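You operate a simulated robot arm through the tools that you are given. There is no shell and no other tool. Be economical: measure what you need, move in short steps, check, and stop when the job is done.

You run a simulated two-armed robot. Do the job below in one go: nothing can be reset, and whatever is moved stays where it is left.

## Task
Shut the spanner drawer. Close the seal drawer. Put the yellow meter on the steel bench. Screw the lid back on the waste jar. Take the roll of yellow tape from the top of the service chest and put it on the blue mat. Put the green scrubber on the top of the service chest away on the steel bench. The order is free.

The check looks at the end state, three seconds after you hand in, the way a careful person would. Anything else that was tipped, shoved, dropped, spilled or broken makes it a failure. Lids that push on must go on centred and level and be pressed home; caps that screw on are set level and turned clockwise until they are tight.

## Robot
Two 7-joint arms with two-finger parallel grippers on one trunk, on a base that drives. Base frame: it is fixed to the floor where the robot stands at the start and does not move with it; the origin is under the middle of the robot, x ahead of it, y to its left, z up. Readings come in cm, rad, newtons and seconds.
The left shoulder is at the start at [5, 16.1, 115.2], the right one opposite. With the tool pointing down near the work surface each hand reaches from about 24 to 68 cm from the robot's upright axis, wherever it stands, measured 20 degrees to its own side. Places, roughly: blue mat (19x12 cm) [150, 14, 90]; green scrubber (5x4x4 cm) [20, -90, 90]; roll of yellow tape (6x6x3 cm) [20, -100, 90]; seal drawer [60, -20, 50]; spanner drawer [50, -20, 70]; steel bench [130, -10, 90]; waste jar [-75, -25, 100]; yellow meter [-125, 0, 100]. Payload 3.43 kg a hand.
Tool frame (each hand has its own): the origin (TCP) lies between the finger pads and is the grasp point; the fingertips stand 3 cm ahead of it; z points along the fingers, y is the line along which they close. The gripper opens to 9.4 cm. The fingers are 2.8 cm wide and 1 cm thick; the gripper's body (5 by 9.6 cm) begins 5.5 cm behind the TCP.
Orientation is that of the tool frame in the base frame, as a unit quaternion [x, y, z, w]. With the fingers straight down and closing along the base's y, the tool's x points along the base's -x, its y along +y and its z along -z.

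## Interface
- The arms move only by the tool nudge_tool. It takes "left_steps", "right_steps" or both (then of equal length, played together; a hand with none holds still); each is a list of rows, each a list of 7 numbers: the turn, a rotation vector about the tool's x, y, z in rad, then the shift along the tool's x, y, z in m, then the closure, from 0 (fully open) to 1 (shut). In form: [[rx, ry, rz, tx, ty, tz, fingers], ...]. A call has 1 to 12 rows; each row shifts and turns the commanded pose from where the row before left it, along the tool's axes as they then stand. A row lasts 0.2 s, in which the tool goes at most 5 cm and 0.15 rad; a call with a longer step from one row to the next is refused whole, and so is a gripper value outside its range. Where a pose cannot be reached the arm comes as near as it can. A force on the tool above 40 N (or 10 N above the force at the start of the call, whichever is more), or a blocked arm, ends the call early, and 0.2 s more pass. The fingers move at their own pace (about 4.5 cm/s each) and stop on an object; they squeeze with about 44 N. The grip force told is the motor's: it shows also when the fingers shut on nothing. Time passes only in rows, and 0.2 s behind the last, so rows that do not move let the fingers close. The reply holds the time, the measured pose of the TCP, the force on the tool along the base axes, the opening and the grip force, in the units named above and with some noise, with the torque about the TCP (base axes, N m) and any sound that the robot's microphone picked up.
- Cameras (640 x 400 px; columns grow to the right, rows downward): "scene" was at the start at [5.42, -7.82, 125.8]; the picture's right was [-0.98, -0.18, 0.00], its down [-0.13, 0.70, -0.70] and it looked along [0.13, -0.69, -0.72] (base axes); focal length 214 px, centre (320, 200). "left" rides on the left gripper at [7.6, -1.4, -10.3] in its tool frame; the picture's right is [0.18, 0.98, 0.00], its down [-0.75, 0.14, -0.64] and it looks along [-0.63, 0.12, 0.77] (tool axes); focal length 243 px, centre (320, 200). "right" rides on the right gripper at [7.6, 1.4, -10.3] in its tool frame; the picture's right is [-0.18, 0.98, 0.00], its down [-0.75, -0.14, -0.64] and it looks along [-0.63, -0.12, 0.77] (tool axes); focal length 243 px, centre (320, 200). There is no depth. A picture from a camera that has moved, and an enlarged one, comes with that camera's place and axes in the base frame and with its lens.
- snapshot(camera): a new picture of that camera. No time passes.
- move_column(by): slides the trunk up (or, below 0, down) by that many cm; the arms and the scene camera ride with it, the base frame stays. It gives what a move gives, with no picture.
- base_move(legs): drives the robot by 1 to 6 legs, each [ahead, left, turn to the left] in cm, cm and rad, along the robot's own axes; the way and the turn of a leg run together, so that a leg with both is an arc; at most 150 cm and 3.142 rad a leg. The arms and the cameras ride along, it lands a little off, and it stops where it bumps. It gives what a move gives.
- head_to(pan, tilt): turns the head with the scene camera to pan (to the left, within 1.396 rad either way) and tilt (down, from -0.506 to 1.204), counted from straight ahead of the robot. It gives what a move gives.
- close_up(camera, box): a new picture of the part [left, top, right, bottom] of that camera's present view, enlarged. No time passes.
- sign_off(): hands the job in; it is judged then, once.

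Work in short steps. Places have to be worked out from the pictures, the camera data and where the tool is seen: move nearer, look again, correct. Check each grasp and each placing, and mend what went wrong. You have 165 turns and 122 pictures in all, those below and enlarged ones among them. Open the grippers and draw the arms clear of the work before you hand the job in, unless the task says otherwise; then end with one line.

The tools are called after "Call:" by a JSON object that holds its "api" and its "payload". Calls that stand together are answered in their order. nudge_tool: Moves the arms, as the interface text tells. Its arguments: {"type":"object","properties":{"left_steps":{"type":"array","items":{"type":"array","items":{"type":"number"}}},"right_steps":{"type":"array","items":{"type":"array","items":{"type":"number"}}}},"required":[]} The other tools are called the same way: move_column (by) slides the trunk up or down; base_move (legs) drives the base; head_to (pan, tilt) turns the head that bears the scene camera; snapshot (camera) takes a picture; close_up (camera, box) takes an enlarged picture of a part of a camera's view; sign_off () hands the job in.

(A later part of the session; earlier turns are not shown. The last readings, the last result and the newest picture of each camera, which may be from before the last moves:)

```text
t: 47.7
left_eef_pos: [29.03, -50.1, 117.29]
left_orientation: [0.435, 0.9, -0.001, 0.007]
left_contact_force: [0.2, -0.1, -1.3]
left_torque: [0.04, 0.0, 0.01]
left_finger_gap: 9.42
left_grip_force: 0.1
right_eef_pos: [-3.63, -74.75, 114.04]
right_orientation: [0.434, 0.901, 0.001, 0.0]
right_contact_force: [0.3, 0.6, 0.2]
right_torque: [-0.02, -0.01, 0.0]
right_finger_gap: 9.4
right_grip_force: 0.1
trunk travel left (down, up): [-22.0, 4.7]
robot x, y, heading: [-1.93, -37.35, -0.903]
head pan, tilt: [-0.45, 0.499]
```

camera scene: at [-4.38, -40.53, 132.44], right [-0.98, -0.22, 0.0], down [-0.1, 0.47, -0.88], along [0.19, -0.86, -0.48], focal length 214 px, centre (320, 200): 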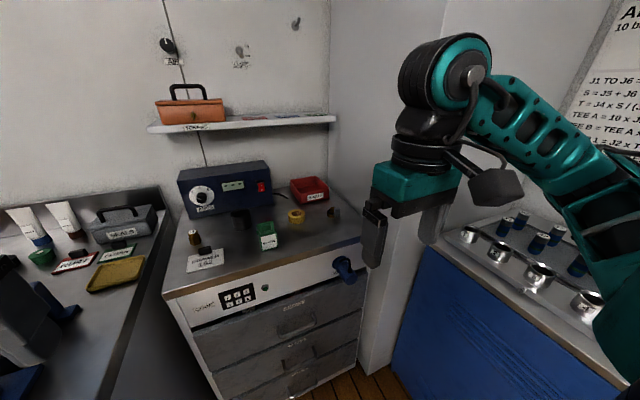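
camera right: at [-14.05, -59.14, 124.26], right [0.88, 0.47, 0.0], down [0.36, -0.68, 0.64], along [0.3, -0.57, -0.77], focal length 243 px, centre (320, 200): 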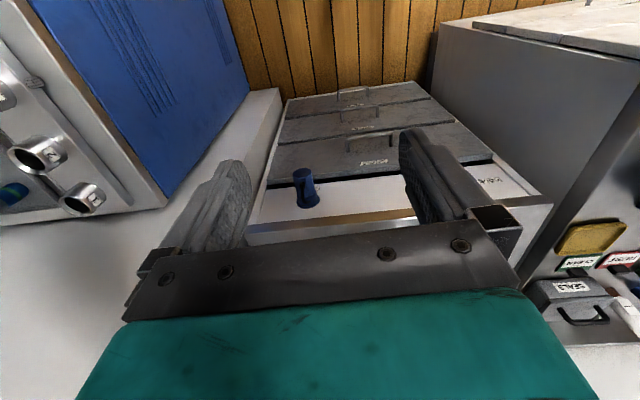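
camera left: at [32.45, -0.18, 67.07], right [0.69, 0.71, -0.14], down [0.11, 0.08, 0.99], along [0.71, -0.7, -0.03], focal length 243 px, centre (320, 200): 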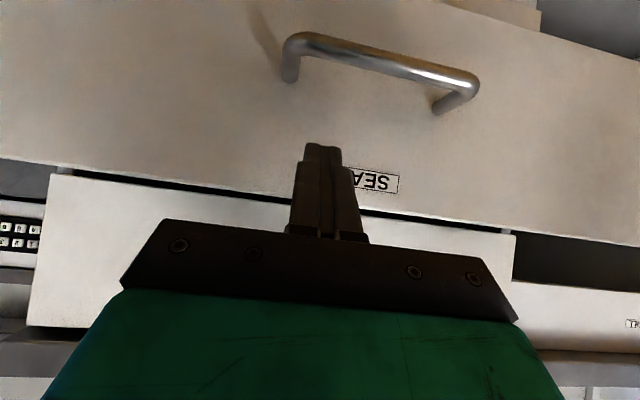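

Call:
{"api": "nudge_tool", "payload": {"right_steps": [[0, 0, 0, -0.04, 0.015, 0, 0], [0, 0, 0, -0.04, 0.015, 0, 0], [0, 0, 0, -0.04, 0.015, 0, 0], [0, 0, 0, -0.04, 0.015, 0, 0], [0, 0, 0, -0.04, 0.02, 0, 0], [0, 0, 0, -0.04, 0.02, 0, 0], [0, 0, 0, -0.03, 0.02, 0, 0], [0, 0, 0, 0, 0, 0, 0]]}}

Call:
{"api": "snapshot", "payload": {"camera": "right"}}

```text
t: 49.5
left_eef_pos: [28.96, -50.01, 117.47]
left_orientation: [0.435, 0.9, -0.001, 0.008]
left_contact_force: [0.7, 0.6, 0.0]
left_torque: [-0.01, -0.03, -0.01]
left_finger_gap: 9.39
left_grip_force: 0.0
right_eef_pos: [22.56, -88.41, 114.07]
right_orientation: [0.435, 0.901, 0.0, 0.0]
right_contact_force: [-0.5, -0.5, 0.3]
right_torque: [-0.03, -0.02, 0.01]
right_finger_gap: 9.42
right_grip_force: 0.1
trunk travel left (down, up): [-22.0, 4.7]
robot x, y, heading: [-1.99, -37.19, -0.899]
head pan, tilt: [-0.45, 0.499]
```

```text
90 pictures are left
camera right: at [18.97, -81.38, 124.25], right [0.88, 0.47, 0.0], down [0.36, -0.68, 0.64], along [0.3, -0.57, -0.77], focal length 243 px, centre (320, 200)
```

right: 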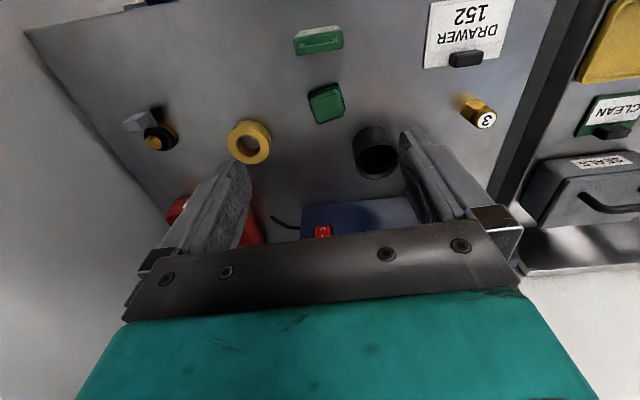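

Hand is over the chest; scrubber centre about (24.6, -90.6), turned ~9°, and the tag stands ~7 cm nearer reaching z 99, so I tilt the hand away a little (0.25 rad) to keep the wrist camera clear of it. First align above.

Call:
{"api": "nudge_tool", "payload": {"right_steps": [[0, 0, 0, -0.03, 0.0025, 0, 0.3], [0, 0, -0.15, 0, 0, 0.03, 0.3], [0, 0.125, 0, 0, 0, 0.03, 0.3], [0, 0.125, 0, 0, 0, 0.03, 0.3], [0, 0, 0, 0, 0, 0, 0.3]]}}

Call:
{"api": "snapshot", "payload": {"camera": "right"}}

Call:
{"api": "snapshot", "payload": {"camera": "scene"}}

```text
t: 50.7
left_eef_pos: [29.01, -50.08, 117.34]
left_orientation: [0.435, 0.901, -0.001, 0.007]
left_contact_force: [-0.7, 0.0, -0.4]
left_torque: [0.01, 0.03, 0.01]
left_finger_gap: 9.4
left_grip_force: 0.0
right_eef_pos: [24.49, -90.32, 105.22]
right_orientation: [0.363, 0.923, 0.046, -0.116]
right_contact_force: [0.0, 1.1, -0.1]
right_torque: [0.01, 0.01, -0.01]
right_finger_gap: 6.62
right_grip_force: 0.1
trunk travel left (down, up): [-22.0, 4.7]
robot x, y, heading: [-1.89, -37.72, -0.902]
head pan, tilt: [-0.45, 0.499]
```

```text
89 pictures are left
camera right: at [21.8, -85.87, 116.9], right [0.8, 0.6, -0.04], down [0.56, -0.71, 0.43], along [0.23, -0.37, -0.9], focal length 243 px, centre (320, 200)
```

right: 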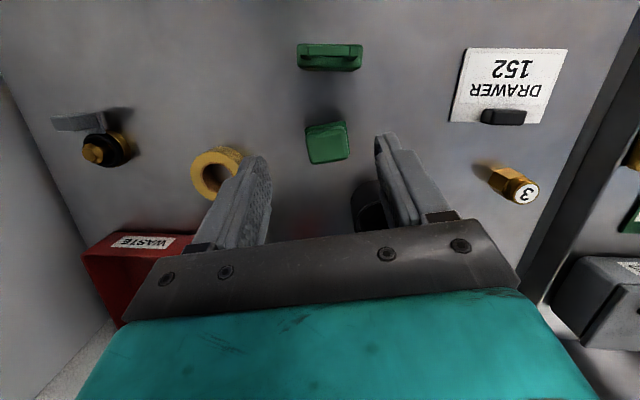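

```text
88 pictures are left
camera scene: at [2.39, -49.1, 132.45], right [-0.98, -0.22, 0.0], down [-0.1, 0.47, -0.88], along [0.19, -0.86, -0.48], focal length 214 px, centre (320, 200)
```

scene: 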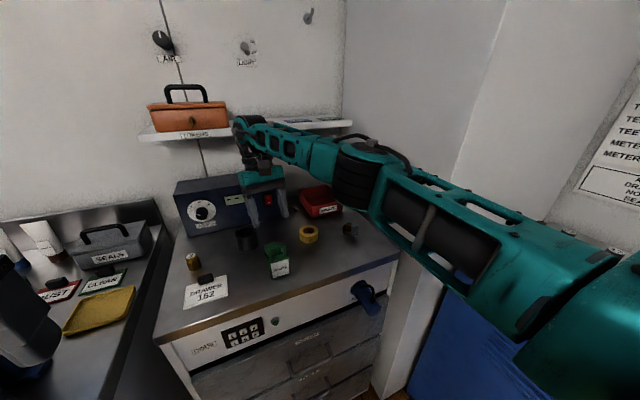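

Scrubber sits squarely between the fingers, (24.6, -90.4). I descend vertically and close.

Call:
{"api": "nudge_tool", "payload": {"right_steps": [[0, 0, 0, -0.008, 0, 0.031, 0.3], [0, 0, 0, -0.008, 0, 0.031, 0.3], [0, 0, 0, -0.008, 0, 0.031, 0.3], [0, 0, 0, -0.008, 0, 0.031, 0.3], [0, 0, 0, 0, 0, 0, 0.3]]}}

Call:
{"api": "snapshot", "payload": {"camera": "right"}}

```text
t: 51.9
left_eef_pos: [28.83, -49.9, 117.43]
left_orientation: [0.434, 0.901, -0.002, 0.009]
left_contact_force: [0.5, -0.2, 1.3]
left_torque: [-0.01, 0.01, -0.01]
left_finger_gap: 9.41
left_grip_force: 0.1
right_eef_pos: [24.36, -90.33, 93.25]
right_orientation: [0.364, 0.924, 0.044, -0.111]
right_contact_force: [-10.2, 9.5, 17.9]
right_torque: [0.12, 0.35, -0.14]
right_finger_gap: 6.59
right_grip_force: 0.2
trunk travel left (down, up): [-22.0, 4.7]
robot x, y, heading: [-2.25, -37.21, -0.9]
head pan, tilt: [-0.45, 0.499]
stopped in row 5 (right hand): the force on the tool passed its limit (the readings are from after the stop); the commanded pose is now the measured one
```

```text
87 pictures are left
camera right: at [21.6, -85.74, 104.93], right [0.8, 0.6, -0.04], down [0.55, -0.71, 0.44], along [0.24, -0.38, -0.89], focal length 243 px, centre (320, 200)
```

right: 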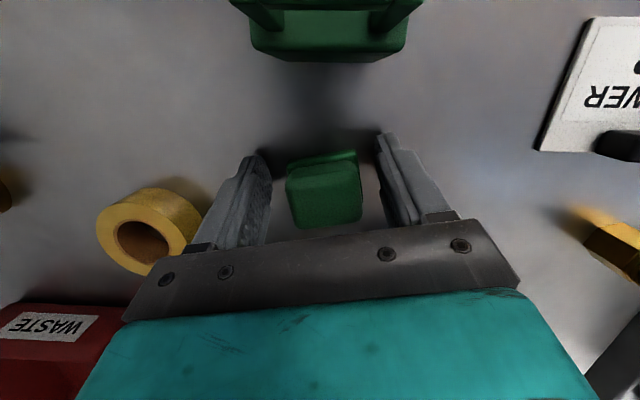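

Tips touched the chest top (z 90). I lift half a centimetre and close on the scrubber.

Call:
{"api": "nudge_tool", "payload": {"right_steps": [[0, 0, 0, 0.001, 0, -0.006, 0.3], [0, 0, 0, 0, 0, 0, 1], [0, 0, 0, 0, 0, 0, 1], [0, 0, 0, 0, 0, 0, 1], [0, 0, 0, 0, 0, 0, 1]]}}

Call:
{"api": "nudge_tool", "payload": {"right_steps": [[0, 0, 0, 0.008, 0, -0.031, 1], [0, 0, 0, 0.008, 0, -0.031, 1], [0, 0, 0, 0.008, 0, -0.031, 1], [0, 0, 0, 0.008, 0, -0.031, 1], [0, -0.125, 0, 0, 0, 0, 1], [0, -0.125, 0, 0, 0, -0.03, 1]]}}

Call:
{"api": "snapshot", "payload": {"camera": "right"}}

```text
t: 53.1
left_eef_pos: [29.04, -50.01, 117.37]
left_orientation: [0.436, 0.9, -0.001, 0.007]
left_contact_force: [0.0, 0.1, -0.5]
left_torque: [0.02, 0.0, -0.04]
left_finger_gap: 9.41
left_grip_force: 0.0
right_eef_pos: [24.37, -90.5, 93.32]
right_orientation: [0.362, 0.924, 0.044, -0.112]
right_contact_force: [-0.6, 0.0, -0.6]
right_torque: [0.01, 0.0, 0.03]
right_finger_gap: 4.34
right_grip_force: 44.2
trunk travel left (down, up): [-22.0, 4.7]
robot x, y, heading: [-2.03, -36.9, -0.901]
head pan, tilt: [-0.45, 0.499]
```

```text
t: 54.5
left_eef_pos: [29.02, -50.07, 117.47]
left_orientation: [0.435, 0.9, -0.001, 0.006]
left_contact_force: [-0.2, 0.2, -0.6]
left_torque: [-0.01, -0.02, -0.01]
left_finger_gap: 9.37
left_grip_force: 0.0
right_eef_pos: [24.58, -90.63, 109.34]
right_orientation: [0.366, 0.931, -0.002, 0.005]
right_contact_force: [0.8, 0.0, -0.4]
right_torque: [-0.02, -0.03, 0.0]
right_finger_gap: 4.34
right_grip_force: 43.9
trunk travel left (down, up): [-22.0, 4.7]
robot x, y, heading: [-2.44, -37.08, -0.902]
head pan, tilt: [-0.45, 0.499]
```

```text
86 pictures are left
camera right: at [19.91, -84.21, 119.38], right [0.8, 0.59, 0.0], down [0.45, -0.61, 0.65], along [0.39, -0.52, -0.76], focal length 243 px, centre (320, 200)
```

right: 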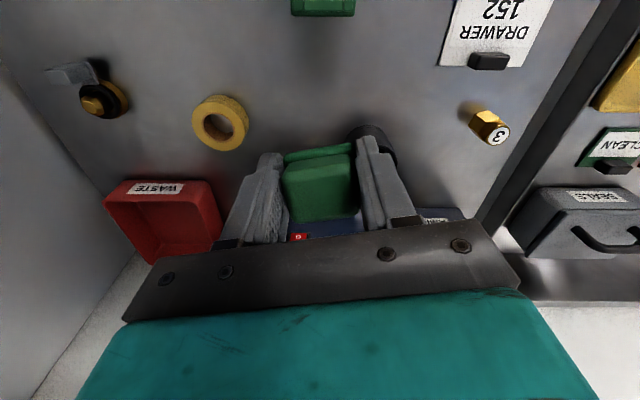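

Scrubber held (gap 4.34, steady). I draw the hand back, then drive back and left along the bench to set it on a free spot at the bench front.

Call:
{"api": "nudge_tool", "payload": {"right_steps": [[0, 0, 0.15, 0, 0, -0.02, 1], [0, 0, 0, 0.04, 0, 0, 1], [0, 0, 0, 0.04, 0, 0, 1], [0, 0, 0, 0.04, 0, 0, 1], [0, 0, 0, 0.04, 0, 0, 1], [0, 0, 0, 0.04, 0, 0, 1], [0, 0, 0, 0.04, 0, 0, 1]]}}

Call:
{"api": "base_move", "payload": {"legs": [[-14, 0, 0], [0, 62, 0]]}}

Call:
{"api": "head_to", "payload": {"pan": -0.2, "tilt": 0.8}}

Call:
{"api": "snapshot", "payload": {"camera": "scene"}}

```text
t: 56.1
left_eef_pos: [29.12, -49.96, 117.36]
left_orientation: [0.435, 0.901, -0.001, 0.006]
left_contact_force: [-0.1, 0.8, 0.5]
left_torque: [0.01, -0.01, -0.02]
left_finger_gap: 9.4
left_grip_force: 0.1
right_eef_pos: [9.74, -71.89, 111.0]
right_orientation: [0.435, 0.9, -0.002, 0.006]
right_contact_force: [0.3, 0.2, -0.7]
right_torque: [0.01, -0.01, -0.02]
right_finger_gap: 4.33
right_grip_force: 44.5
trunk travel left (down, up): [-22.0, 4.7]
robot x, y, heading: [-2.17, -36.82, -0.902]
head pan, tilt: [-0.45, 0.499]
```

```text
t: 60.5
left_eef_pos: [68.97, -0.47, 117.32]
left_orientation: [0.433, 0.901, -0.002, 0.007]
left_contact_force: [-0.6, 0.0, -0.1]
left_torque: [0.03, 0.02, 0.01]
left_finger_gap: 9.36
left_grip_force: 0.0
right_eef_pos: [49.78, -22.33, 111.01]
right_orientation: [0.433, 0.901, 0.0, 0.004]
right_contact_force: [-0.1, 0.7, -1.0]
right_torque: [0.01, 0.0, 0.03]
right_finger_gap: 4.34
right_grip_force: 44.1
trunk travel left (down, up): [-22.0, 4.7]
robot x, y, heading: [37.83, 12.49, -0.898]
head pan, tilt: [-0.45, 0.499]
```

```text
t: 61.3
left_eef_pos: [68.91, -0.46, 117.49]
left_orientation: [0.434, 0.901, -0.001, 0.008]
left_contact_force: [0.0, -0.4, 0.4]
left_torque: [0.0, 0.0, 0.0]
left_finger_gap: 9.4
left_grip_force: 0.2
right_eef_pos: [49.71, -22.29, 110.92]
right_orientation: [0.433, 0.901, -0.001, 0.004]
right_contact_force: [0.1, 0.7, 0.7]
right_torque: [0.0, 0.0, 0.01]
right_finger_gap: 4.35
right_grip_force: 44.1
trunk travel left (down, up): [-22.0, 4.7]
robot x, y, heading: [37.67, 12.64, -0.895]
head pan, tilt: [-0.201, 0.799]
```

```text
85 pictures are left
camera scene: at [43.97, 2.18, 129.86], right [-0.89, -0.45, 0.0], down [-0.33, 0.64, -0.7], along [0.32, -0.62, -0.72], focal length 214 px, centre (320, 200)
```

scene: 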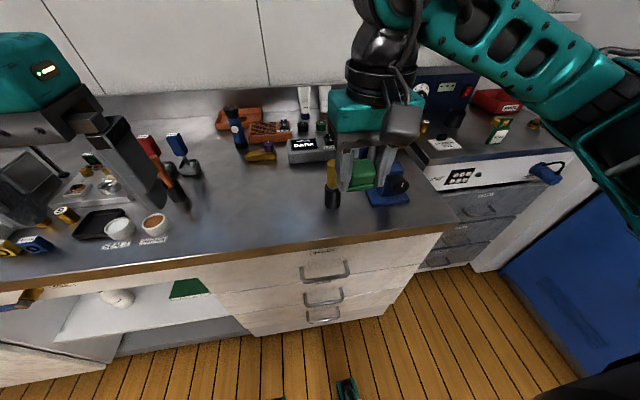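

The bench front left of the yellow-black tool is free. I move the right hand over it and look.

Call:
{"api": "nudge_tool", "payload": {"right_steps": [[0, 0, 0, -0.03, 0.02, 0, 1], [0, 0, 0, -0.035, 0.02, 0, 1], [0, 0, 0, -0.035, 0.025, 0, 1], [0, 0, 0, -0.035, 0.025, 0, 1], [0, 0, 0, 0, 0, 0.05, 1], [0, 0, 0, 0, 0, 0.05, 1], [0, 0, 0, 0, 0, 0, 1]]}}

Call:
{"api": "snapshot", "payload": {"camera": "right"}}

Call:
{"api": "snapshot", "payload": {"camera": "scene"}}

```text
t: 62.9
left_eef_pos: [68.96, -0.4, 117.28]
left_orientation: [0.433, 0.901, -0.002, 0.008]
left_contact_force: [0.3, 0.2, -0.5]
left_torque: [0.0, 0.02, 0.01]
left_finger_gap: 9.43
left_grip_force: 0.1
right_eef_pos: [65.32, -27.31, 101.21]
right_orientation: [0.433, 0.901, -0.002, 0.004]
right_contact_force: [0.5, -0.4, -1.2]
right_torque: [0.0, 0.02, 0.01]
right_finger_gap: 4.32
right_grip_force: 44.6
trunk travel left (down, up): [-22.0, 4.7]
robot x, y, heading: [37.71, 12.15, -0.891]
head pan, tilt: [-0.201, 0.799]
```

```text
84 pictures are left
camera right: at [61.56, -20.25, 111.29], right [0.88, 0.47, 0.0], down [0.36, -0.67, 0.65], along [0.31, -0.57, -0.76], focal length 243 px, centre (320, 200)
```

right: 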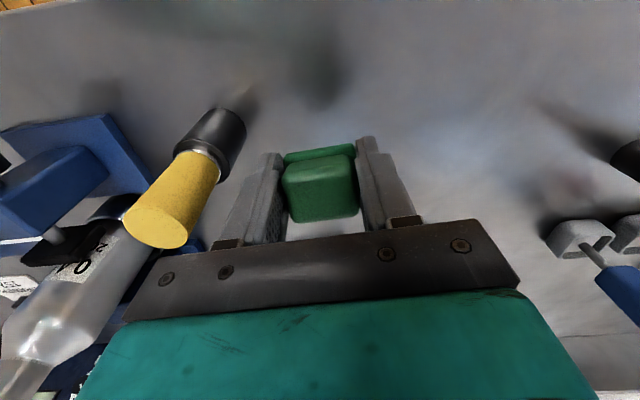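

```text
83 pictures are left
camera scene: at [43.97, 2.18, 129.86], right [-0.89, -0.46, 0.0], down [-0.33, 0.64, -0.7], along [0.32, -0.62, -0.72], focal length 214 px, centre (320, 200)
```

scene: 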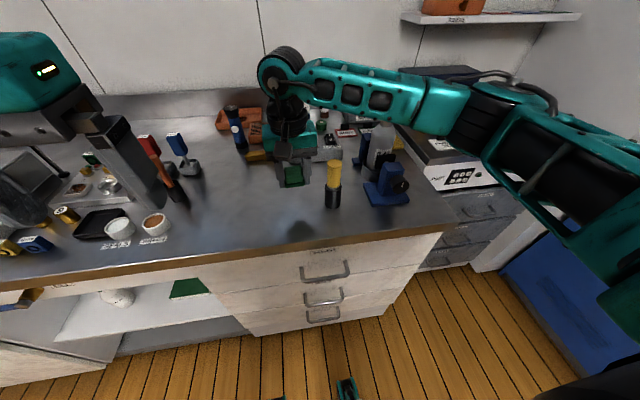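

The standing yellow tool is within 9 cm on the right; I shift 4 cm more left, then lower until contact.

Call:
{"api": "nudge_tool", "payload": {"right_steps": [[0, 0, 0, 0, 0.04, 0, 1], [0, 0, 0, 0, 0, 0.035, 1], [0, 0, 0, 0, 0, 0.035, 1], [0, 0, 0, 0, 0, 0.02, 1], [0, 0, 0, 0, 0, 0.01, 1], [0, 0, 0, 0, 0, 0.007, 1], [0, 0, 0, 0, 0, 0.007, 1], [0, 0, 0, 0, 0, 0.007, 1]]}}

```text
t: 64.0
left_eef_pos: [68.92, -0.33, 117.41]
left_orientation: [0.434, 0.901, -0.002, 0.007]
left_contact_force: [0.3, 0.1, -0.7]
left_torque: [0.0, 0.06, 0.01]
left_finger_gap: 9.39
left_grip_force: 0.0
right_eef_pos: [68.9, -25.04, 93.05]
right_orientation: [0.434, 0.901, 0.0, 0.014]
right_contact_force: [-5.0, 2.7, 21.3]
right_torque: [0.0, 0.45, -0.11]
right_finger_gap: 4.34
right_grip_force: 44.5
trunk travel left (down, up): [-22.0, 4.7]
robot x, y, heading: [37.81, 12.54, -0.896]
head pan, tilt: [-0.201, 0.799]
stopped in row 5 (right hand): the force on the tool passed its limit (the readings are from after the stop); the commanded pose is now the measured one
```

Contact at z 93, so the bench top is near z 90. The scrubber was gripped with the hand tilted, so I restore that tilt, lower gently and release.

Call:
{"api": "nudge_tool", "payload": {"right_steps": [[0, 0, 0, 0, 0, -0.01, 1], [0, 0.125, 0, 0, 0, 0, 1], [0, 0.11, 0, 0, 0, 0, 1], [0, 0, 0, -0.0015, 0, 0.006, 1], [0, 0, 0, -0.001, 0, 0.004, 1], [0, 0, 0, -0.001, 0, 0.004, 1]]}}

Call:
{"api": "snapshot", "payload": {"camera": "right"}}

```text
t: 65.4
left_eef_pos: [68.82, -0.49, 117.38]
left_orientation: [0.433, 0.901, -0.002, 0.007]
left_contact_force: [1.0, -0.6, -1.2]
left_torque: [0.0, 0.01, 0.02]
left_finger_gap: 9.43
left_grip_force: 0.0
right_eef_pos: [68.88, -24.98, 93.2]
right_orientation: [0.43, 0.897, 0.051, -0.091]
right_contact_force: [-6.2, 3.1, 17.1]
right_torque: [-0.27, 0.46, -0.13]
right_finger_gap: 4.33
right_grip_force: 44.2
trunk travel left (down, up): [-22.0, 4.7]
robot x, y, heading: [37.55, 12.35, -0.896]
head pan, tilt: [-0.201, 0.799]
stopped in row 6 (right hand): the force on the tool passed its limit (the readings are from after the stop); the commanded pose is now the measured one
```

```text
82 pictures are left
camera right: at [66.57, -19.93, 104.8], right [0.88, 0.47, -0.02], down [0.43, -0.77, 0.47], along [0.2, -0.43, -0.88], focal length 243 px, centre (320, 200)
```

right: 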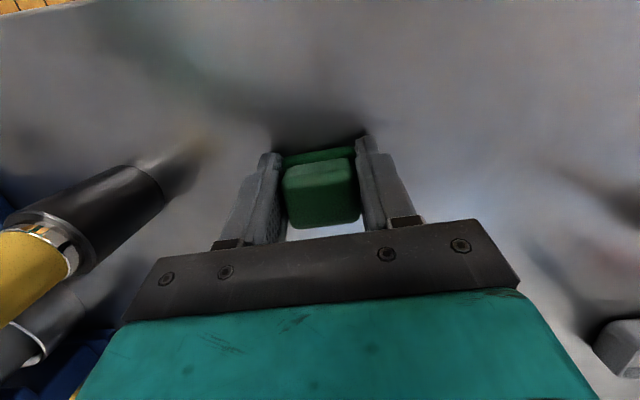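

It is pressed on the bench, level. I open a little, retreat upward, and check.

Call:
{"api": "nudge_tool", "payload": {"right_steps": [[0, 0, 0, 0.0005, 0, -0.002, 0.35], [0, 0, 0, 0, 0, 0, 0.3], [0, 0, 0, 0, 0, 0, 0.3], [0, 0, 0, 0.01, 0, -0.035, 0.3], [0, 0, 0, 0.01, 0, -0.04, 0.3], [0, -0.12, 0, 0.01, 0, -0.04, 0.3], [0, -0.12, 0, 0.03, 0, -0.03, 0], [0, 0, 0, 0.04, 0, -0.03, 0], [0, 0, 0, 0.04, 0, -0.03, 0]]}}

Call:
{"api": "snapshot", "payload": {"camera": "right"}}

```text
t: 67.4
left_eef_pos: [68.72, -0.37, 117.32]
left_orientation: [0.433, 0.901, -0.002, 0.007]
left_contact_force: [0.9, 0.2, 0.1]
left_torque: [-0.04, -0.01, -0.01]
left_finger_gap: 9.39
left_grip_force: 0.1
right_eef_pos: [61.51, -16.29, 114.29]
right_orientation: [0.434, 0.901, -0.002, 0.018]
right_contact_force: [-0.2, 0.7, -0.4]
right_torque: [0.01, -0.03, 0.02]
right_finger_gap: 9.4
right_grip_force: 0.1
trunk travel left (down, up): [-22.0, 4.7]
robot x, y, heading: [37.79, 12.37, -0.902]
head pan, tilt: [-0.201, 0.799]
```

```text
81 pictures are left
camera right: at [57.51, -9.07, 124.08], right [0.88, 0.47, 0.02], down [0.34, -0.66, 0.67], along [0.33, -0.58, -0.75], focal length 243 px, centre (320, 200)
```

right: 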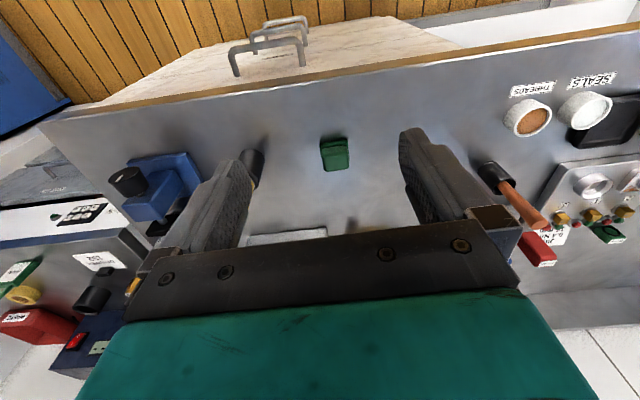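

Scrubber stands fine on the bench. Now back to the chest for the tape: shift the right hand aside, drive right and ahead.

Call:
{"api": "nudge_tool", "payload": {"right_steps": [[0, 0, 0, 0.02, -0.04, 0, 0], [0, 0, 0, 0.02, -0.04, 0, 0], [0, 0, 0, 0, -0.04, 0, 0], [0, 0, 0, 0, -0.04, 0, 0]]}}

Call:
{"api": "base_move", "payload": {"legs": [[0, -66, 0], [16, 0, 0]]}}

Call:
{"api": "head_to", "payload": {"pan": -0.45, "tilt": 0.6}}

Call:
{"api": "snapshot", "payload": {"camera": "scene"}}

```text
t: 68.4
left_eef_pos: [68.76, -0.46, 117.44]
left_orientation: [0.434, 0.901, -0.001, 0.007]
left_contact_force: [0.3, -0.2, -0.1]
left_torque: [0.01, -0.04, 0.0]
left_finger_gap: 9.39
left_grip_force: 0.1
right_eef_pos: [46.53, -23.19, 113.78]
right_orientation: [0.433, 0.901, -0.001, 0.018]
right_contact_force: [0.2, -0.1, 0.8]
right_torque: [0.0, 0.0, 0.01]
right_finger_gap: 9.42
right_grip_force: 0.0
trunk travel left (down, up): [-22.0, 4.7]
robot x, y, heading: [38.39, 12.59, -0.9]
head pan, tilt: [-0.201, 0.799]
```

```text
t: 73.1
left_eef_pos: [26.86, -54.24, 117.35]
left_orientation: [0.434, 0.901, 0.0, 0.006]
left_contact_force: [0.1, 0.0, -0.4]
left_torque: [0.01, 0.01, -0.02]
left_finger_gap: 9.37
left_grip_force: 0.0
right_eef_pos: [4.56, -76.81, 113.7]
right_orientation: [0.433, 0.901, -0.002, 0.017]
right_contact_force: [-0.2, -0.1, 0.3]
right_torque: [0.03, -0.03, 0.01]
right_finger_gap: 9.4
right_grip_force: 0.0
trunk travel left (down, up): [-22.0, 4.7]
robot x, y, heading: [-4.05, -41.25, -0.898]
head pan, tilt: [-0.201, 0.799]
```

```text
t: 73.8
left_eef_pos: [26.95, -54.09, 117.3]
left_orientation: [0.435, 0.901, -0.002, 0.007]
left_contact_force: [0.2, 0.2, 0.5]
left_torque: [0.0, 0.01, 0.03]
left_finger_gap: 9.38
left_grip_force: 0.1
right_eef_pos: [4.52, -76.78, 113.68]
right_orientation: [0.434, 0.901, -0.001, 0.018]
right_contact_force: [-0.3, -0.6, -0.3]
right_torque: [-0.01, 0.02, -0.03]
right_finger_gap: 9.41
right_grip_force: 0.2
trunk travel left (down, up): [-22.0, 4.7]
robot x, y, heading: [-4.19, -41.38, -0.899]
head pan, tilt: [-0.45, 0.6]
```

```text
80 pictures are left
camera scene: at [0.22, -52.89, 131.54], right [-0.98, -0.22, 0.0], down [-0.12, 0.55, -0.82], along [0.18, -0.8, -0.57], focal length 214 px, centre (320, 200)
```

scene: 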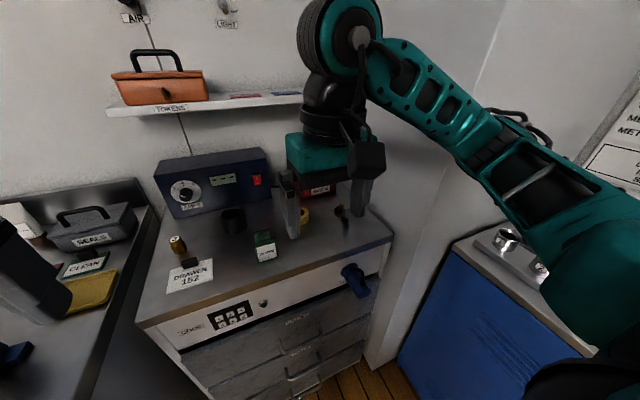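

I bring the right hand over the tape and check by its camera.

Call:
{"api": "nudge_tool", "payload": {"right_steps": [[0, 0, 0, -0.04, -0.01, 0, 0], [0, 0, 0, -0.04, -0.01, 0, 0], [0, 0, 0, -0.04, -0.01, 0, 0], [0, 0, 0, -0.04, -0.01, 0, 0], [0, 0, 0, -0.04, -0.007, 0, 0], [0, -0.036, 0, -0.04, 0, 0, 0], [0, 0, 0, -0.02, 0, 0.04, 0], [0, 0, 0, 0, 0, 0.04, 0], [0, 0, 0, 0, 0, 0, 0]]}}

Call:
{"api": "snapshot", "payload": {"camera": "right"}}

```text
t: 75.8
left_eef_pos: [26.88, -54.12, 117.44]
left_orientation: [0.434, 0.901, -0.002, 0.007]
left_contact_force: [-0.7, -0.7, 1.1]
left_torque: [0.03, -0.01, -0.02]
left_finger_gap: 9.38
left_grip_force: 0.1
right_eef_pos: [17.5, -100.39, 106.48]
right_orientation: [0.433, 0.901, -0.01, 0.034]
right_contact_force: [-0.4, 0.5, 0.7]
right_torque: [-0.02, -0.01, -0.01]
right_finger_gap: 9.4
right_grip_force: 0.0
trunk travel left (down, up): [-22.0, 4.7]
robot x, y, heading: [-4.02, -41.18, -0.901]
head pan, tilt: [-0.45, 0.6]
```

```text
79 pictures are left
camera right: at [13.27, -92.94, 116.19], right [0.88, 0.47, 0.03], down [0.32, -0.65, 0.69], along [0.34, -0.6, -0.72], focal length 243 px, centre (320, 200)
```

right: 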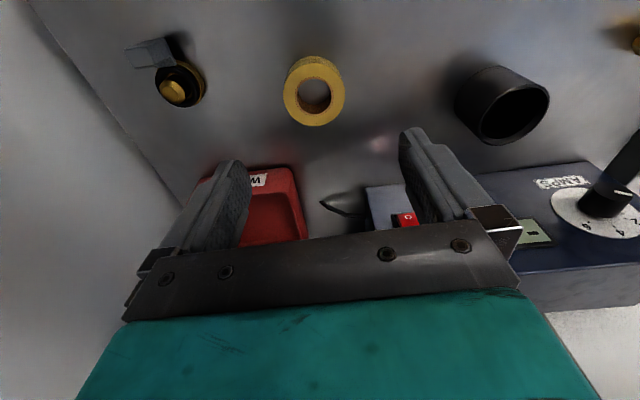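

Tape centre (17.2, -100.2), right under the hand. I undo the small tilt, lower to just above the chest top and grip across the roll.

Call:
{"api": "nudge_tool", "payload": {"right_steps": [[0, 0.068, 0, 0, -0.003, 0, 0], [0, 0, 0, 0, 0, 0.04, 0], [0, 0, 0, 0, 0, 0.04, 0], [0, 0, 0, 0, 0, 0.03, 0], [0, 0, 0, 0, 0, 0.015, 0], [0, 0, 0, 0, 0, 0, 0]]}}

Call:
{"api": "snapshot", "payload": {"camera": "right"}}

```text
t: 77.2
left_eef_pos: [26.94, -54.08, 117.41]
left_orientation: [0.434, 0.901, -0.002, 0.007]
left_contact_force: [0.1, 0.3, -0.5]
left_torque: [0.01, 0.01, -0.01]
left_finger_gap: 9.39
left_grip_force: 0.0
right_eef_pos: [17.26, -100.62, 94.03]
right_orientation: [0.434, 0.901, 0.005, 0.002]
right_contact_force: [0.3, -0.7, 0.3]
right_torque: [0.01, 0.02, -0.01]
right_finger_gap: 9.38
right_grip_force: 0.0
trunk travel left (down, up): [-22.0, 4.7]
robot x, y, heading: [-3.97, -41.51, -0.903]
head pan, tilt: [-0.45, 0.6]
```

```text
78 pictures are left
camera right: at [13.59, -93.68, 104.25], right [0.88, 0.47, 0.01], down [0.35, -0.68, 0.64], along [0.31, -0.56, -0.77], focal length 243 px, centre (320, 200)
```

right: 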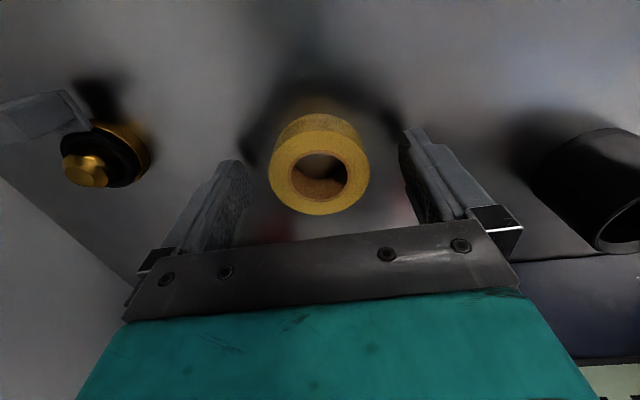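

Centred. Lower 4 mm and close.

Call:
{"api": "nudge_tool", "payload": {"right_steps": [[0, 0, 0, 0, 0, 0.004, 0], [0, 0, 0, 0, 0, 0, 1], [0, 0, 0, 0, 0, 0, 1], [0, 0, 0, 0, 0, 0, 1], [0, 0, 0, 0, 0, 0, 1]]}}

Call:
{"api": "nudge_tool", "payload": {"right_steps": [[0, 0, 0, 0, 0, -0.04, 1], [0, 0, 0, 0, 0, -0.04, 1], [0, 0, 0, 0, 0, -0.04, 1], [0, 0, 0, 0, 0, -0.04, 1], [0, 0, 0, 0, 0, -0.02, 1], [0, 0, 0, 0.04, 0.01, 0, 1], [0, 0, 0, 0.04, 0.01, 0, 1], [0, 0, 0, 0.04, 0.01, 0, 1], [0, 0, 0, 0.04, 0, 0, 1], [0, 0, 0, 0.04, 0, 0, 1], [0, 0, 0, 0.04, 0, 0, 1], [0, 0, 0, 0.03, 0, 0, 1]]}}

Call:
{"api": "snapshot", "payload": {"camera": "right"}}

```text
t: 78.4
left_eef_pos: [26.86, -53.98, 117.45]
left_orientation: [0.434, 0.901, -0.002, 0.007]
left_contact_force: [-0.4, 0.7, 0.7]
left_torque: [0.02, -0.01, 0.02]
left_finger_gap: 9.39
left_grip_force: 0.0
right_eef_pos: [17.44, -100.68, 93.58]
right_orientation: [0.434, 0.901, 0.006, 0.003]
right_contact_force: [0.3, -1.0, -0.3]
right_torque: [-0.03, 0.03, -0.02]
right_finger_gap: 5.82
right_grip_force: 44.3
trunk travel left (down, up): [-22.0, 4.7]
robot x, y, heading: [-4.33, -41.4, -0.897]
head pan, tilt: [-0.45, 0.6]
```

```text
t: 81.0
left_eef_pos: [26.74, -54.15, 117.42]
left_orientation: [0.436, 0.9, -0.001, 0.008]
left_contact_force: [-0.6, 0.3, -0.5]
left_torque: [0.03, 0.0, 0.01]
left_finger_gap: 9.39
left_grip_force: 0.0
right_eef_pos: [2.65, -77.66, 111.74]
right_orientation: [0.434, 0.901, 0.005, 0.002]
right_contact_force: [0.1, -0.6, -1.3]
right_torque: [0.0, 0.03, 0.0]
right_finger_gap: 5.82
right_grip_force: 43.9
trunk travel left (down, up): [-22.0, 4.7]
robot x, y, heading: [-4.17, -41.3, -0.895]
head pan, tilt: [-0.45, 0.6]
```

```text
77 pictures are left
camera right: at [-1.16, -70.76, 121.92], right [0.88, 0.47, 0.01], down [0.35, -0.68, 0.64], along [0.31, -0.56, -0.77], focal length 243 px, centre (320, 200)
```

right: 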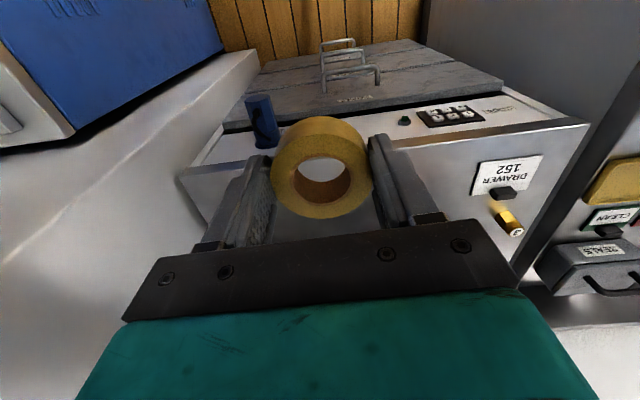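

Tape held (gap 5.8). I back off and drive left along the bench toward the blue mat.

Call:
{"api": "base_move", "payload": {"legs": [[-19, 0, 0], [0, 145, 0]]}}

Call:
{"api": "head_to", "payload": {"pan": 0.0, "tilt": 0.6}}

Call:
{"api": "snapshot", "payload": {"camera": "scene"}}

```text
t: 89.4
left_eef_pos: [128.27, 50.1, 117.29]
left_orientation: [0.436, 0.9, -0.002, 0.007]
left_contact_force: [0.0, 0.7, 0.5]
left_torque: [0.02, 0.0, 0.01]
left_finger_gap: 9.4
left_grip_force: 0.0
right_eef_pos: [103.77, 26.58, 111.76]
right_orientation: [0.436, 0.9, 0.006, 0.002]
right_contact_force: [0.0, -0.6, 0.7]
right_torque: [0.0, 0.0, 0.01]
right_finger_gap: 5.76
right_grip_force: 43.6
trunk travel left (down, up): [-22.0, 4.7]
robot x, y, heading: [97.16, 63.31, -0.907]
head pan, tilt: [-0.45, 0.6]
```

```text
t: 90.3
left_eef_pos: [128.13, 49.94, 117.41]
left_orientation: [0.437, 0.9, -0.001, 0.008]
left_contact_force: [0.4, -0.2, 0.3]
left_torque: [0.0, 0.0, -0.02]
left_finger_gap: 9.42
left_grip_force: 0.1
right_eef_pos: [103.72, 26.55, 111.83]
right_orientation: [0.437, 0.9, 0.006, 0.003]
right_contact_force: [-0.4, 0.5, -0.2]
right_torque: [0.0, 0.0, 0.03]
right_finger_gap: 5.81
right_grip_force: 44.1
trunk travel left (down, up): [-22.0, 4.7]
robot x, y, heading: [97.35, 62.53, -0.905]
head pan, tilt: [0.0, 0.6]
```

```text
76 pictures are left
camera scene: at [105.03, 53.04, 131.54], right [-0.79, -0.62, 0.0], down [-0.35, 0.44, -0.83], along [0.51, -0.65, -0.56], focal length 214 px, centre (320, 200)
```

scene: 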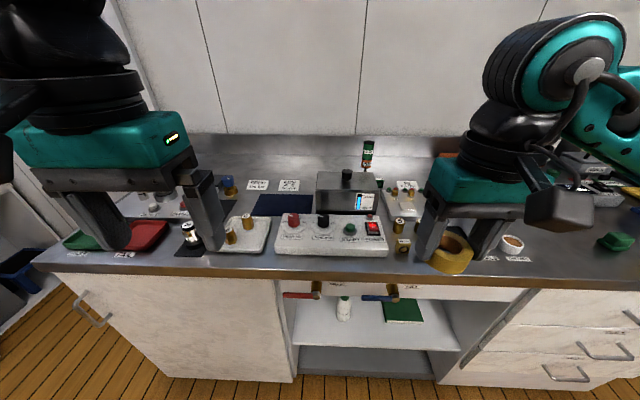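

The dark blue mat is behind the knob panel at about (151, 15). I zoom in to see what's on and around it.

Call:
{"api": "close_up", "payload": {"camera": "scene", "box": [150, 120, 438, 300]}}

```text
2.22 times, centred on (294, 210) of scene
camera zoom: at [105.03, 53.04, 131.54], right [-0.79, -0.62, 0.0], down [-0.35, 0.44, -0.83], along [0.51, -0.65, -0.56], focal length 477 px, centre (378, 178)
```

zoom: 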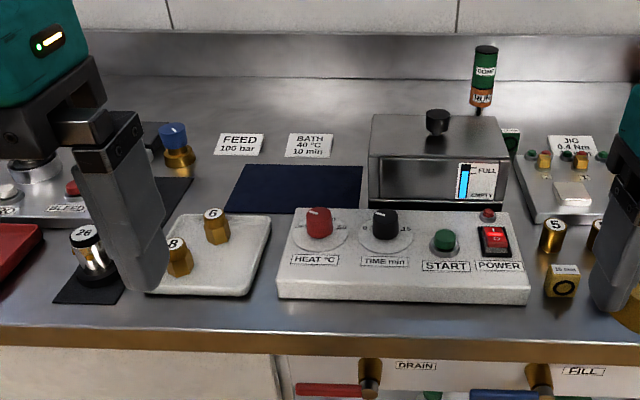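

The mat is empty. I drive on left 28 and ahead 9 so the right shoulder is square on to the mat.

Call:
{"api": "base_move", "payload": {"legs": [[0, 28, 0], [9, 0, 0]]}}

Call:
{"api": "nudge_tool", "payload": {"right_steps": [[0, 0, 0, -0.04, 0, 0, 1], [0, 0, 0, -0.04, 0, 0, 1], [0, 0, 0, -0.04, 0, 0, 1], [0, 0, 0, -0.04, 0, 0, 1], [0, 0, 0, -0.04, 0, 0, 1], [0, 0, 0, 0, 0, 0, 1]]}}

Call:
{"api": "snapshot", "payload": {"camera": "right"}}

Call:
{"api": "snapshot", "payload": {"camera": "scene"}}

```text
t: 92.9
left_eef_pos: [155.48, 60.18, 117.31]
left_orientation: [0.437, 0.899, -0.001, 0.006]
left_contact_force: [0.9, 0.0, -0.6]
left_torque: [0.03, -0.03, 0.02]
left_finger_gap: 9.39
left_grip_force: 0.0
right_eef_pos: [131.08, 36.61, 111.68]
right_orientation: [0.436, 0.9, 0.006, 0.004]
right_contact_force: [0.1, -0.8, -0.2]
right_torque: [0.04, 0.03, 0.01]
right_finger_gap: 5.78
right_grip_force: 44.3
trunk travel left (down, up): [-22.0, 4.7]
robot x, y, heading: [124.54, 73.11, -0.906]
head pan, tilt: [0.0, 0.6]
```

```text
t: 94.3
left_eef_pos: [155.56, 60.32, 117.3]
left_orientation: [0.436, 0.9, -0.001, 0.007]
left_contact_force: [0.4, 0.2, 0.2]
left_torque: [0.04, -0.01, -0.01]
left_finger_gap: 9.4
left_grip_force: 0.2
right_eef_pos: [143.45, 21.19, 111.66]
right_orientation: [0.435, 0.9, 0.005, 0.003]
right_contact_force: [-0.3, 0.2, -0.2]
right_torque: [-0.01, 0.0, -0.03]
right_finger_gap: 5.82
right_grip_force: 43.7
trunk travel left (down, up): [-22.0, 4.7]
robot x, y, heading: [124.45, 73.38, -0.904]
head pan, tilt: [0.0, 0.6]
```

```text
74 pictures are left
camera right: at [139.72, 27.99, 121.8], right [0.88, 0.47, 0.01], down [0.35, -0.68, 0.64], along [0.31, -0.56, -0.77], focal length 243 px, centre (320, 200)
```

right: 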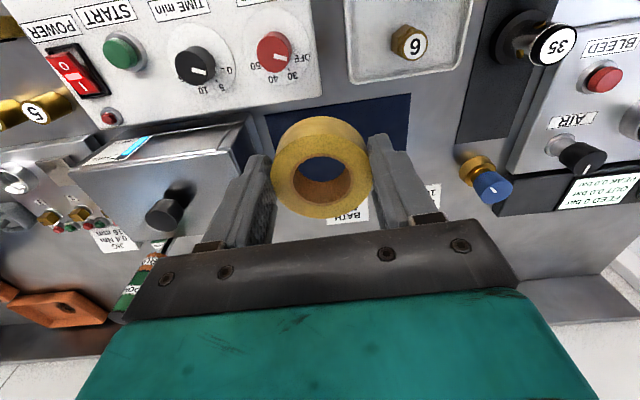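

```text
73 pictures are left
camera scene: at [132.31, 63.27, 131.54], right [-0.79, -0.62, 0.0], down [-0.35, 0.44, -0.83], along [0.51, -0.65, -0.56], focal length 214 px, centre (320, 200)
```

scene: 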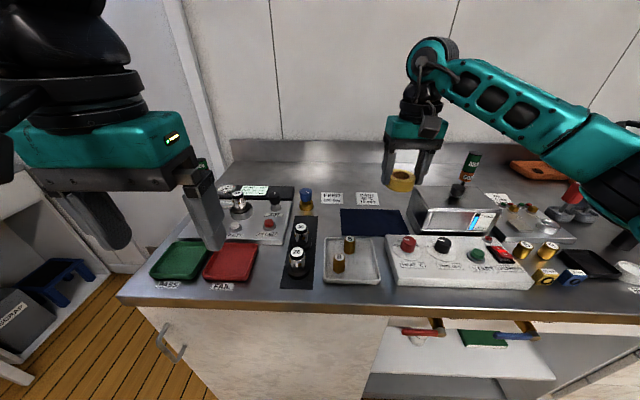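

Mat centre about (150.4, 15). I move over it and check before lowering.

Call:
{"api": "nudge_tool", "payload": {"right_steps": [[0, 0, 0, -0.04, 0.008, 0, 1], [0, 0, 0, -0.04, 0.008, 0, 1], [0, 0, 0, -0.012, 0, 0, 1], [0, 0, 0, 0, 0, 0.04, 1], [0, 0, 0, 0, 0, 0.04, 1], [0, 0, 0, 0, 0, 0, 1]]}}

Call:
{"api": "snapshot", "payload": {"camera": "right"}}

Call:
{"api": "close_up", "payload": {"camera": "scene", "box": [270, 100, 510, 250]}}

```text
t: 95.7
left_eef_pos: [155.43, 60.3, 117.42]
left_orientation: [0.436, 0.9, -0.001, 0.007]
left_contact_force: [0.1, 0.4, 0.4]
left_torque: [0.0, -0.02, -0.02]
left_finger_gap: 9.42
left_grip_force: 0.0
right_eef_pos: [150.49, 14.86, 103.77]
right_orientation: [0.436, 0.9, 0.004, 0.004]
right_contact_force: [0.8, 0.3, -0.9]
right_torque: [0.0, -0.02, 0.0]
right_finger_gap: 5.78
right_grip_force: 44.4
trunk travel left (down, up): [-22.0, 4.7]
robot x, y, heading: [124.25, 73.11, -0.902]
head pan, tilt: [0.0, 0.6]
```

```text
72 pictures are left
camera right: at [146.77, 21.91, 113.97], right [0.89, 0.47, 0.01], down [0.35, -0.68, 0.64], along [0.31, -0.56, -0.77], focal length 243 px, centre (320, 200)
```

right: 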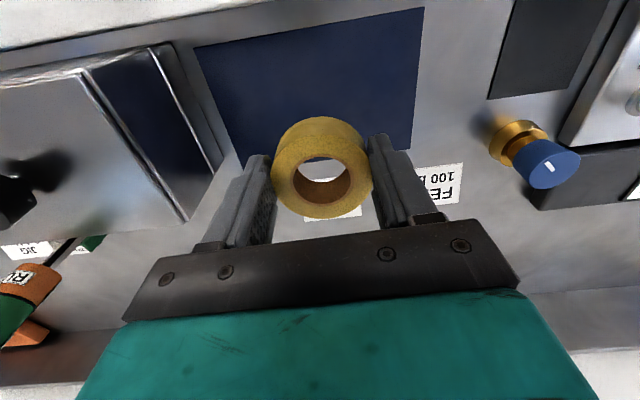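

```text
2.67 times, centred on (390, 175) of scene
camera zoom: at [132.34, 63.27, 131.54], right [-0.79, -0.62, 0.0], down [-0.35, 0.44, -0.83], along [0.51, -0.65, -0.56], focal length 572 px, centre (133, 267)
```

zoom: 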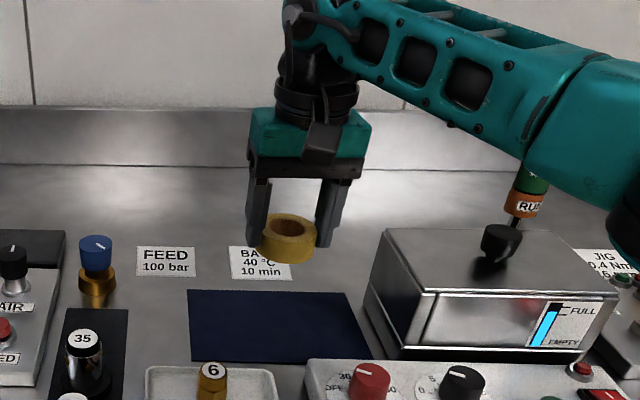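

Hand is over the mat's centre by the corner geometry. Lower until contact.

Call:
{"api": "nudge_tool", "payload": {"right_steps": [[0, 0, 0, 0, 0, 0.04, 1], [0, 0, 0, 0, 0, 0.04, 1], [0, 0, 0, 0, 0, 0.01, 1], [0, 0, 0, 0, 0, 0.005, 1], [0, 0, 0, 0, 0, 0.005, 1], [0, 0, 0, 0, 0, 0.005, 1]]}}

Call:
{"api": "snapshot", "payload": {"camera": "right"}}

```text
t: 97.1
left_eef_pos: [155.35, 60.33, 117.54]
left_orientation: [0.436, 0.9, -0.003, 0.008]
left_contact_force: [-0.6, 0.8, 0.2]
left_torque: [-0.03, 0.01, 0.01]
left_finger_gap: 9.41
left_grip_force: 0.1
right_eef_pos: [150.62, 15.08, 93.89]
right_orientation: [0.437, 0.899, 0.005, 0.008]
right_contact_force: [-4.1, -2.2, 28.9]
right_torque: [-0.09, 0.8, 0.11]
right_finger_gap: 5.77
right_grip_force: 43.5
trunk travel left (down, up): [-22.0, 4.7]
robot x, y, heading: [124.52, 73.29, -0.902]
head pan, tilt: [0.0, 0.6]
```

```text
70 pictures are left
camera right: at [146.8, 21.99, 104.01], right [0.89, 0.46, 0.01], down [0.34, -0.68, 0.65], along [0.31, -0.57, -0.76], focal length 243 px, centre (320, 200)
```

right: 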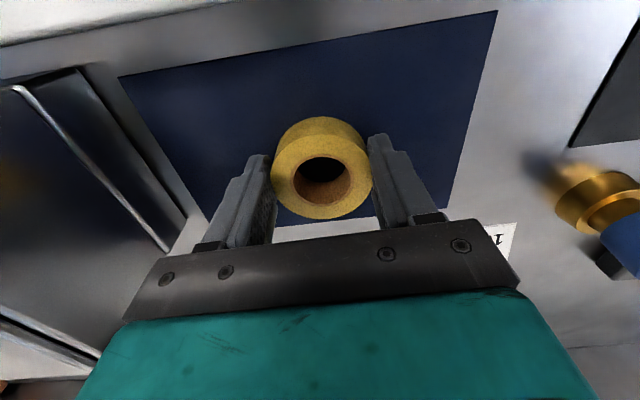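

Contact, tape centred on the mat. Release and rise.

Call:
{"api": "nudge_tool", "payload": {"right_steps": [[0, 0, 0, 0, 0, -0.002, 0.15], [0, 0, 0, 0, 0, 0, 0.15], [0, 0, 0, 0, 0, 0, 0.15], [0, 0, 0, 0, 0, -0.04, 0.15], [0, 0, 0, 0, 0, -0.04, 0.15], [0, 0, 0, 0, 0, -0.04, 0.15], [0, 0, 0, 0, 0, -0.04, 0], [0, 0, 0, 0.04, 0, -0.02, 0], [0, 0, 0, 0.04, 0, 0, 0]]}}

Call:
{"api": "snapshot", "payload": {"camera": "right"}}

```text
t: 99.1
left_eef_pos: [155.53, 60.32, 117.33]
left_orientation: [0.437, 0.899, -0.002, 0.006]
left_contact_force: [0.4, 0.2, 0.6]
left_torque: [-0.01, -0.01, -0.02]
left_finger_gap: 9.43
left_grip_force: 0.2
right_eef_pos: [145.44, 21.24, 111.41]
right_orientation: [0.436, 0.9, 0.005, 0.002]
right_contact_force: [0.1, 0.2, -0.1]
right_torque: [-0.01, 0.0, -0.01]
right_finger_gap: 9.39
right_grip_force: 0.1
trunk travel left (down, up): [-22.0, 4.7]
robot x, y, heading: [124.43, 73.26, -0.906]
head pan, tilt: [0.0, 0.6]
```

```text
69 pictures are left
camera right: at [141.71, 28.16, 121.65], right [0.89, 0.46, 0.01], down [0.35, -0.68, 0.64], along [0.31, -0.56, -0.77], focal length 243 px, centre (320, 200)
```

right: 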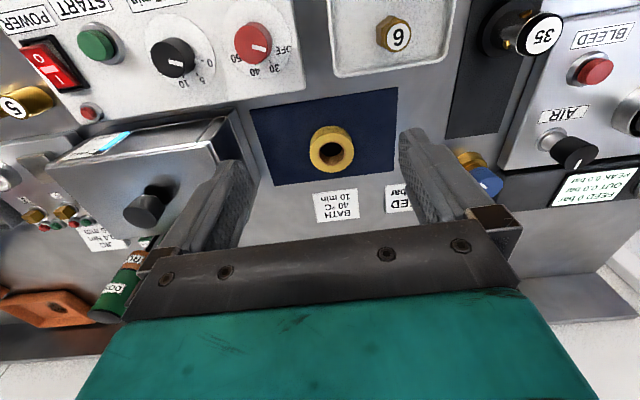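

Tape lies centred on the mat. Next the waste jar and meter, behind my start place: I fold the right arm in, back away from the bench and drive back toward the start, then look to that side.

Call:
{"api": "nudge_tool", "payload": {"right_steps": [[0, 0, 0, 0.04, 0, 0, 0], [0, 0, 0, 0.04, 0, 0, 0], [0, 0, 0, 0.04, 0, 0, 0], [0, 0, 0, 0.04, 0, 0, 0]]}}

Call:
{"api": "base_move", "payload": {"legs": [[-32, 0, 0], [0, -115, 0], [0, 0, -1.1]]}}

Call:
{"api": "head_to", "payload": {"pan": -0.8, "tilt": 0.45}}

Call:
{"api": "snapshot", "payload": {"camera": "scene"}}

```text
t: 100.1
left_eef_pos: [155.39, 60.21, 117.42]
left_orientation: [0.436, 0.9, -0.002, 0.007]
left_contact_force: [-0.3, -1.3, 0.3]
left_torque: [0.0, 0.01, -0.01]
left_finger_gap: 9.4
left_grip_force: 0.0
right_eef_pos: [135.72, 33.68, 111.33]
right_orientation: [0.437, 0.9, 0.005, 0.004]
right_contact_force: [0.9, 0.4, 0.1]
right_torque: [0.0, -0.01, 0.02]
right_finger_gap: 9.4
right_grip_force: 0.0
trunk travel left (down, up): [-22.0, 4.7]
robot x, y, heading: [124.49, 73.07, -0.901]
head pan, tilt: [0.0, 0.6]
```

```text
t: 110.4
left_eef_pos: [17.46, -5.46, 117.33]
left_orientation: [0.844, 0.536, -0.005, 0.005]
left_contact_force: [1.1, 0.2, -0.2]
left_torque: [0.01, -0.04, -0.03]
left_finger_gap: 9.4
left_grip_force: 0.0
right_eef_pos: [-15.17, 0.22, 111.41]
right_orientation: [0.843, 0.538, 0.004, 0.006]
right_contact_force: [0.1, 0.6, 0.0]
right_torque: [0.02, 0.0, 0.02]
right_finger_gap: 9.41
right_grip_force: 0.1
trunk travel left (down, up): [-22.0, 4.7]
robot x, y, heading: [15.24, 27.77, -2.012]
head pan, tilt: [0.0, 0.6]
```

```text
t: 111.5
left_eef_pos: [17.37, -5.37, 117.4]
left_orientation: [0.844, 0.536, -0.005, 0.006]
left_contact_force: [0.0, 0.0, 0.9]
left_torque: [0.04, 0.0, 0.02]
left_finger_gap: 9.41
left_grip_force: 0.1
right_eef_pos: [-15.11, 0.25, 111.28]
right_orientation: [0.843, 0.538, 0.004, 0.005]
right_contact_force: [0.3, -0.2, -0.8]
right_torque: [0.0, 0.01, 0.04]
right_finger_gap: 9.42
right_grip_force: 0.1
trunk travel left (down, up): [-22.0, 4.7]
robot x, y, heading: [14.76, 28.42, -2.006]
head pan, tilt: [-0.799, 0.45]
```

```text
68 pictures are left
camera scene: at [4.71, 21.59, 132.89], right [-0.33, 0.94, 0.0], down [0.41, 0.14, -0.9], along [-0.85, -0.3, -0.44], focal length 214 px, centre (320, 200)
```

scene: 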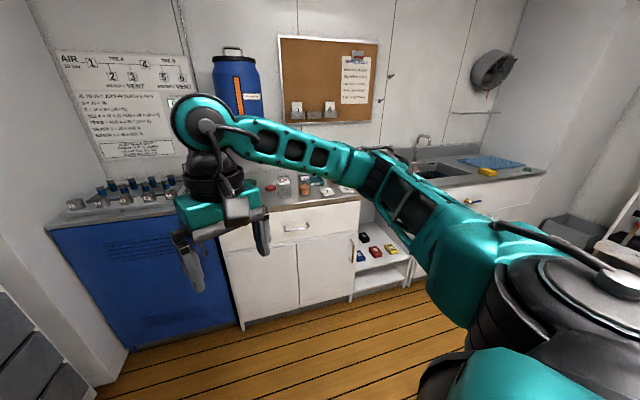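

A second counter along the other wall carries jars; I zoom in.

Call:
{"api": "close_up", "payload": {"camera": "scene", "box": [230, 130, 430, 280]}}

```text
2.67 times, centred on (330, 205) of scene
camera zoom: at [4.71, 21.59, 132.89], right [-0.33, 0.94, 0.0], down [0.41, 0.14, -0.9], along [-0.85, -0.3, -0.44], focal length 572 px, centre (293, 187)
```

zoom: 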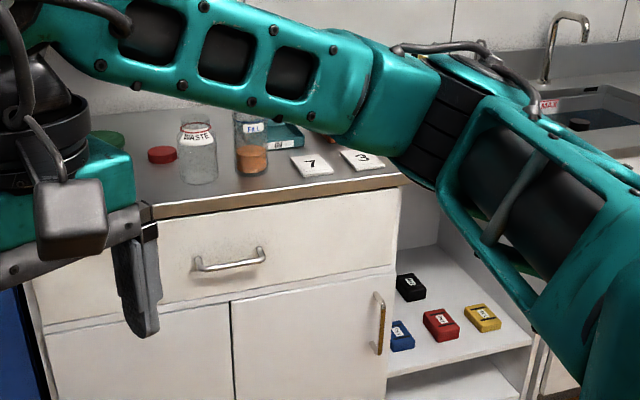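

Waste jar stands at about (-75, -24) with its red lid left behind it at about (-81, -35); the counter faces heading ≈ -2.5. I turn to face it and drive closer.

Call:
{"api": "base_move", "payload": {"legs": [[0, 0, -0.47], [36, 0, 0]]}}

Call:
{"api": "head_to", "payload": {"pan": 0.0, "tilt": 0.55}}

Call:
{"api": "snapshot", "payload": {"camera": "scene"}}

```text
t: 115.2
left_eef_pos: [-26.35, -25.12, 117.31]
left_orientation: [0.945, 0.328, -0.005, 0.003]
left_contact_force: [0.9, 0.7, 0.2]
left_torque: [0.01, -0.02, -0.01]
left_finger_gap: 9.39
left_grip_force: 0.0
right_eef_pos: [-52.79, -5.44, 111.38]
right_orientation: [0.945, 0.328, 0.002, 0.006]
right_contact_force: [-0.3, -0.7, 1.0]
right_torque: [-0.04, 0.01, 0.01]
right_finger_gap: 9.41
right_grip_force: 0.0
trunk travel left (down, up): [-22.0, 4.7]
robot x, y, heading: [-13.43, 6.1, -2.475]
head pan, tilt: [-0.799, 0.45]
```

```text
t: 116.3
left_eef_pos: [-26.19, -25.16, 117.31]
left_orientation: [0.945, 0.328, -0.006, 0.004]
left_contact_force: [-0.4, 1.7, 0.6]
left_torque: [-0.01, 0.02, -0.02]
left_finger_gap: 9.39
left_grip_force: 0.0
right_eef_pos: [-52.63, -5.48, 111.48]
right_orientation: [0.944, 0.329, 0.002, 0.005]
right_contact_force: [0.5, -0.1, 0.2]
right_torque: [-0.03, 0.02, -0.01]
right_finger_gap: 9.39
right_grip_force: 0.1
trunk travel left (down, up): [-22.0, 4.7]
robot x, y, heading: [-13.07, 5.58, -2.475]
head pan, tilt: [0.0, 0.55]
```

```text
66 pictures are left
camera scene: at [-23.49, -2.08, 131.99], right [-0.62, 0.79, 0.0], down [0.41, 0.32, -0.85], along [-0.67, -0.53, -0.52], focal length 214 px, centre (320, 200)
```

scene: 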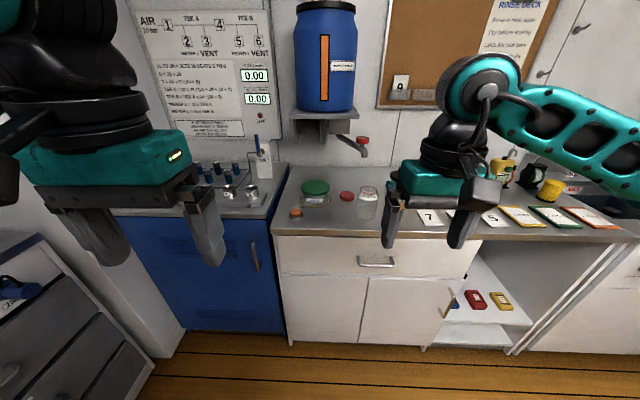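

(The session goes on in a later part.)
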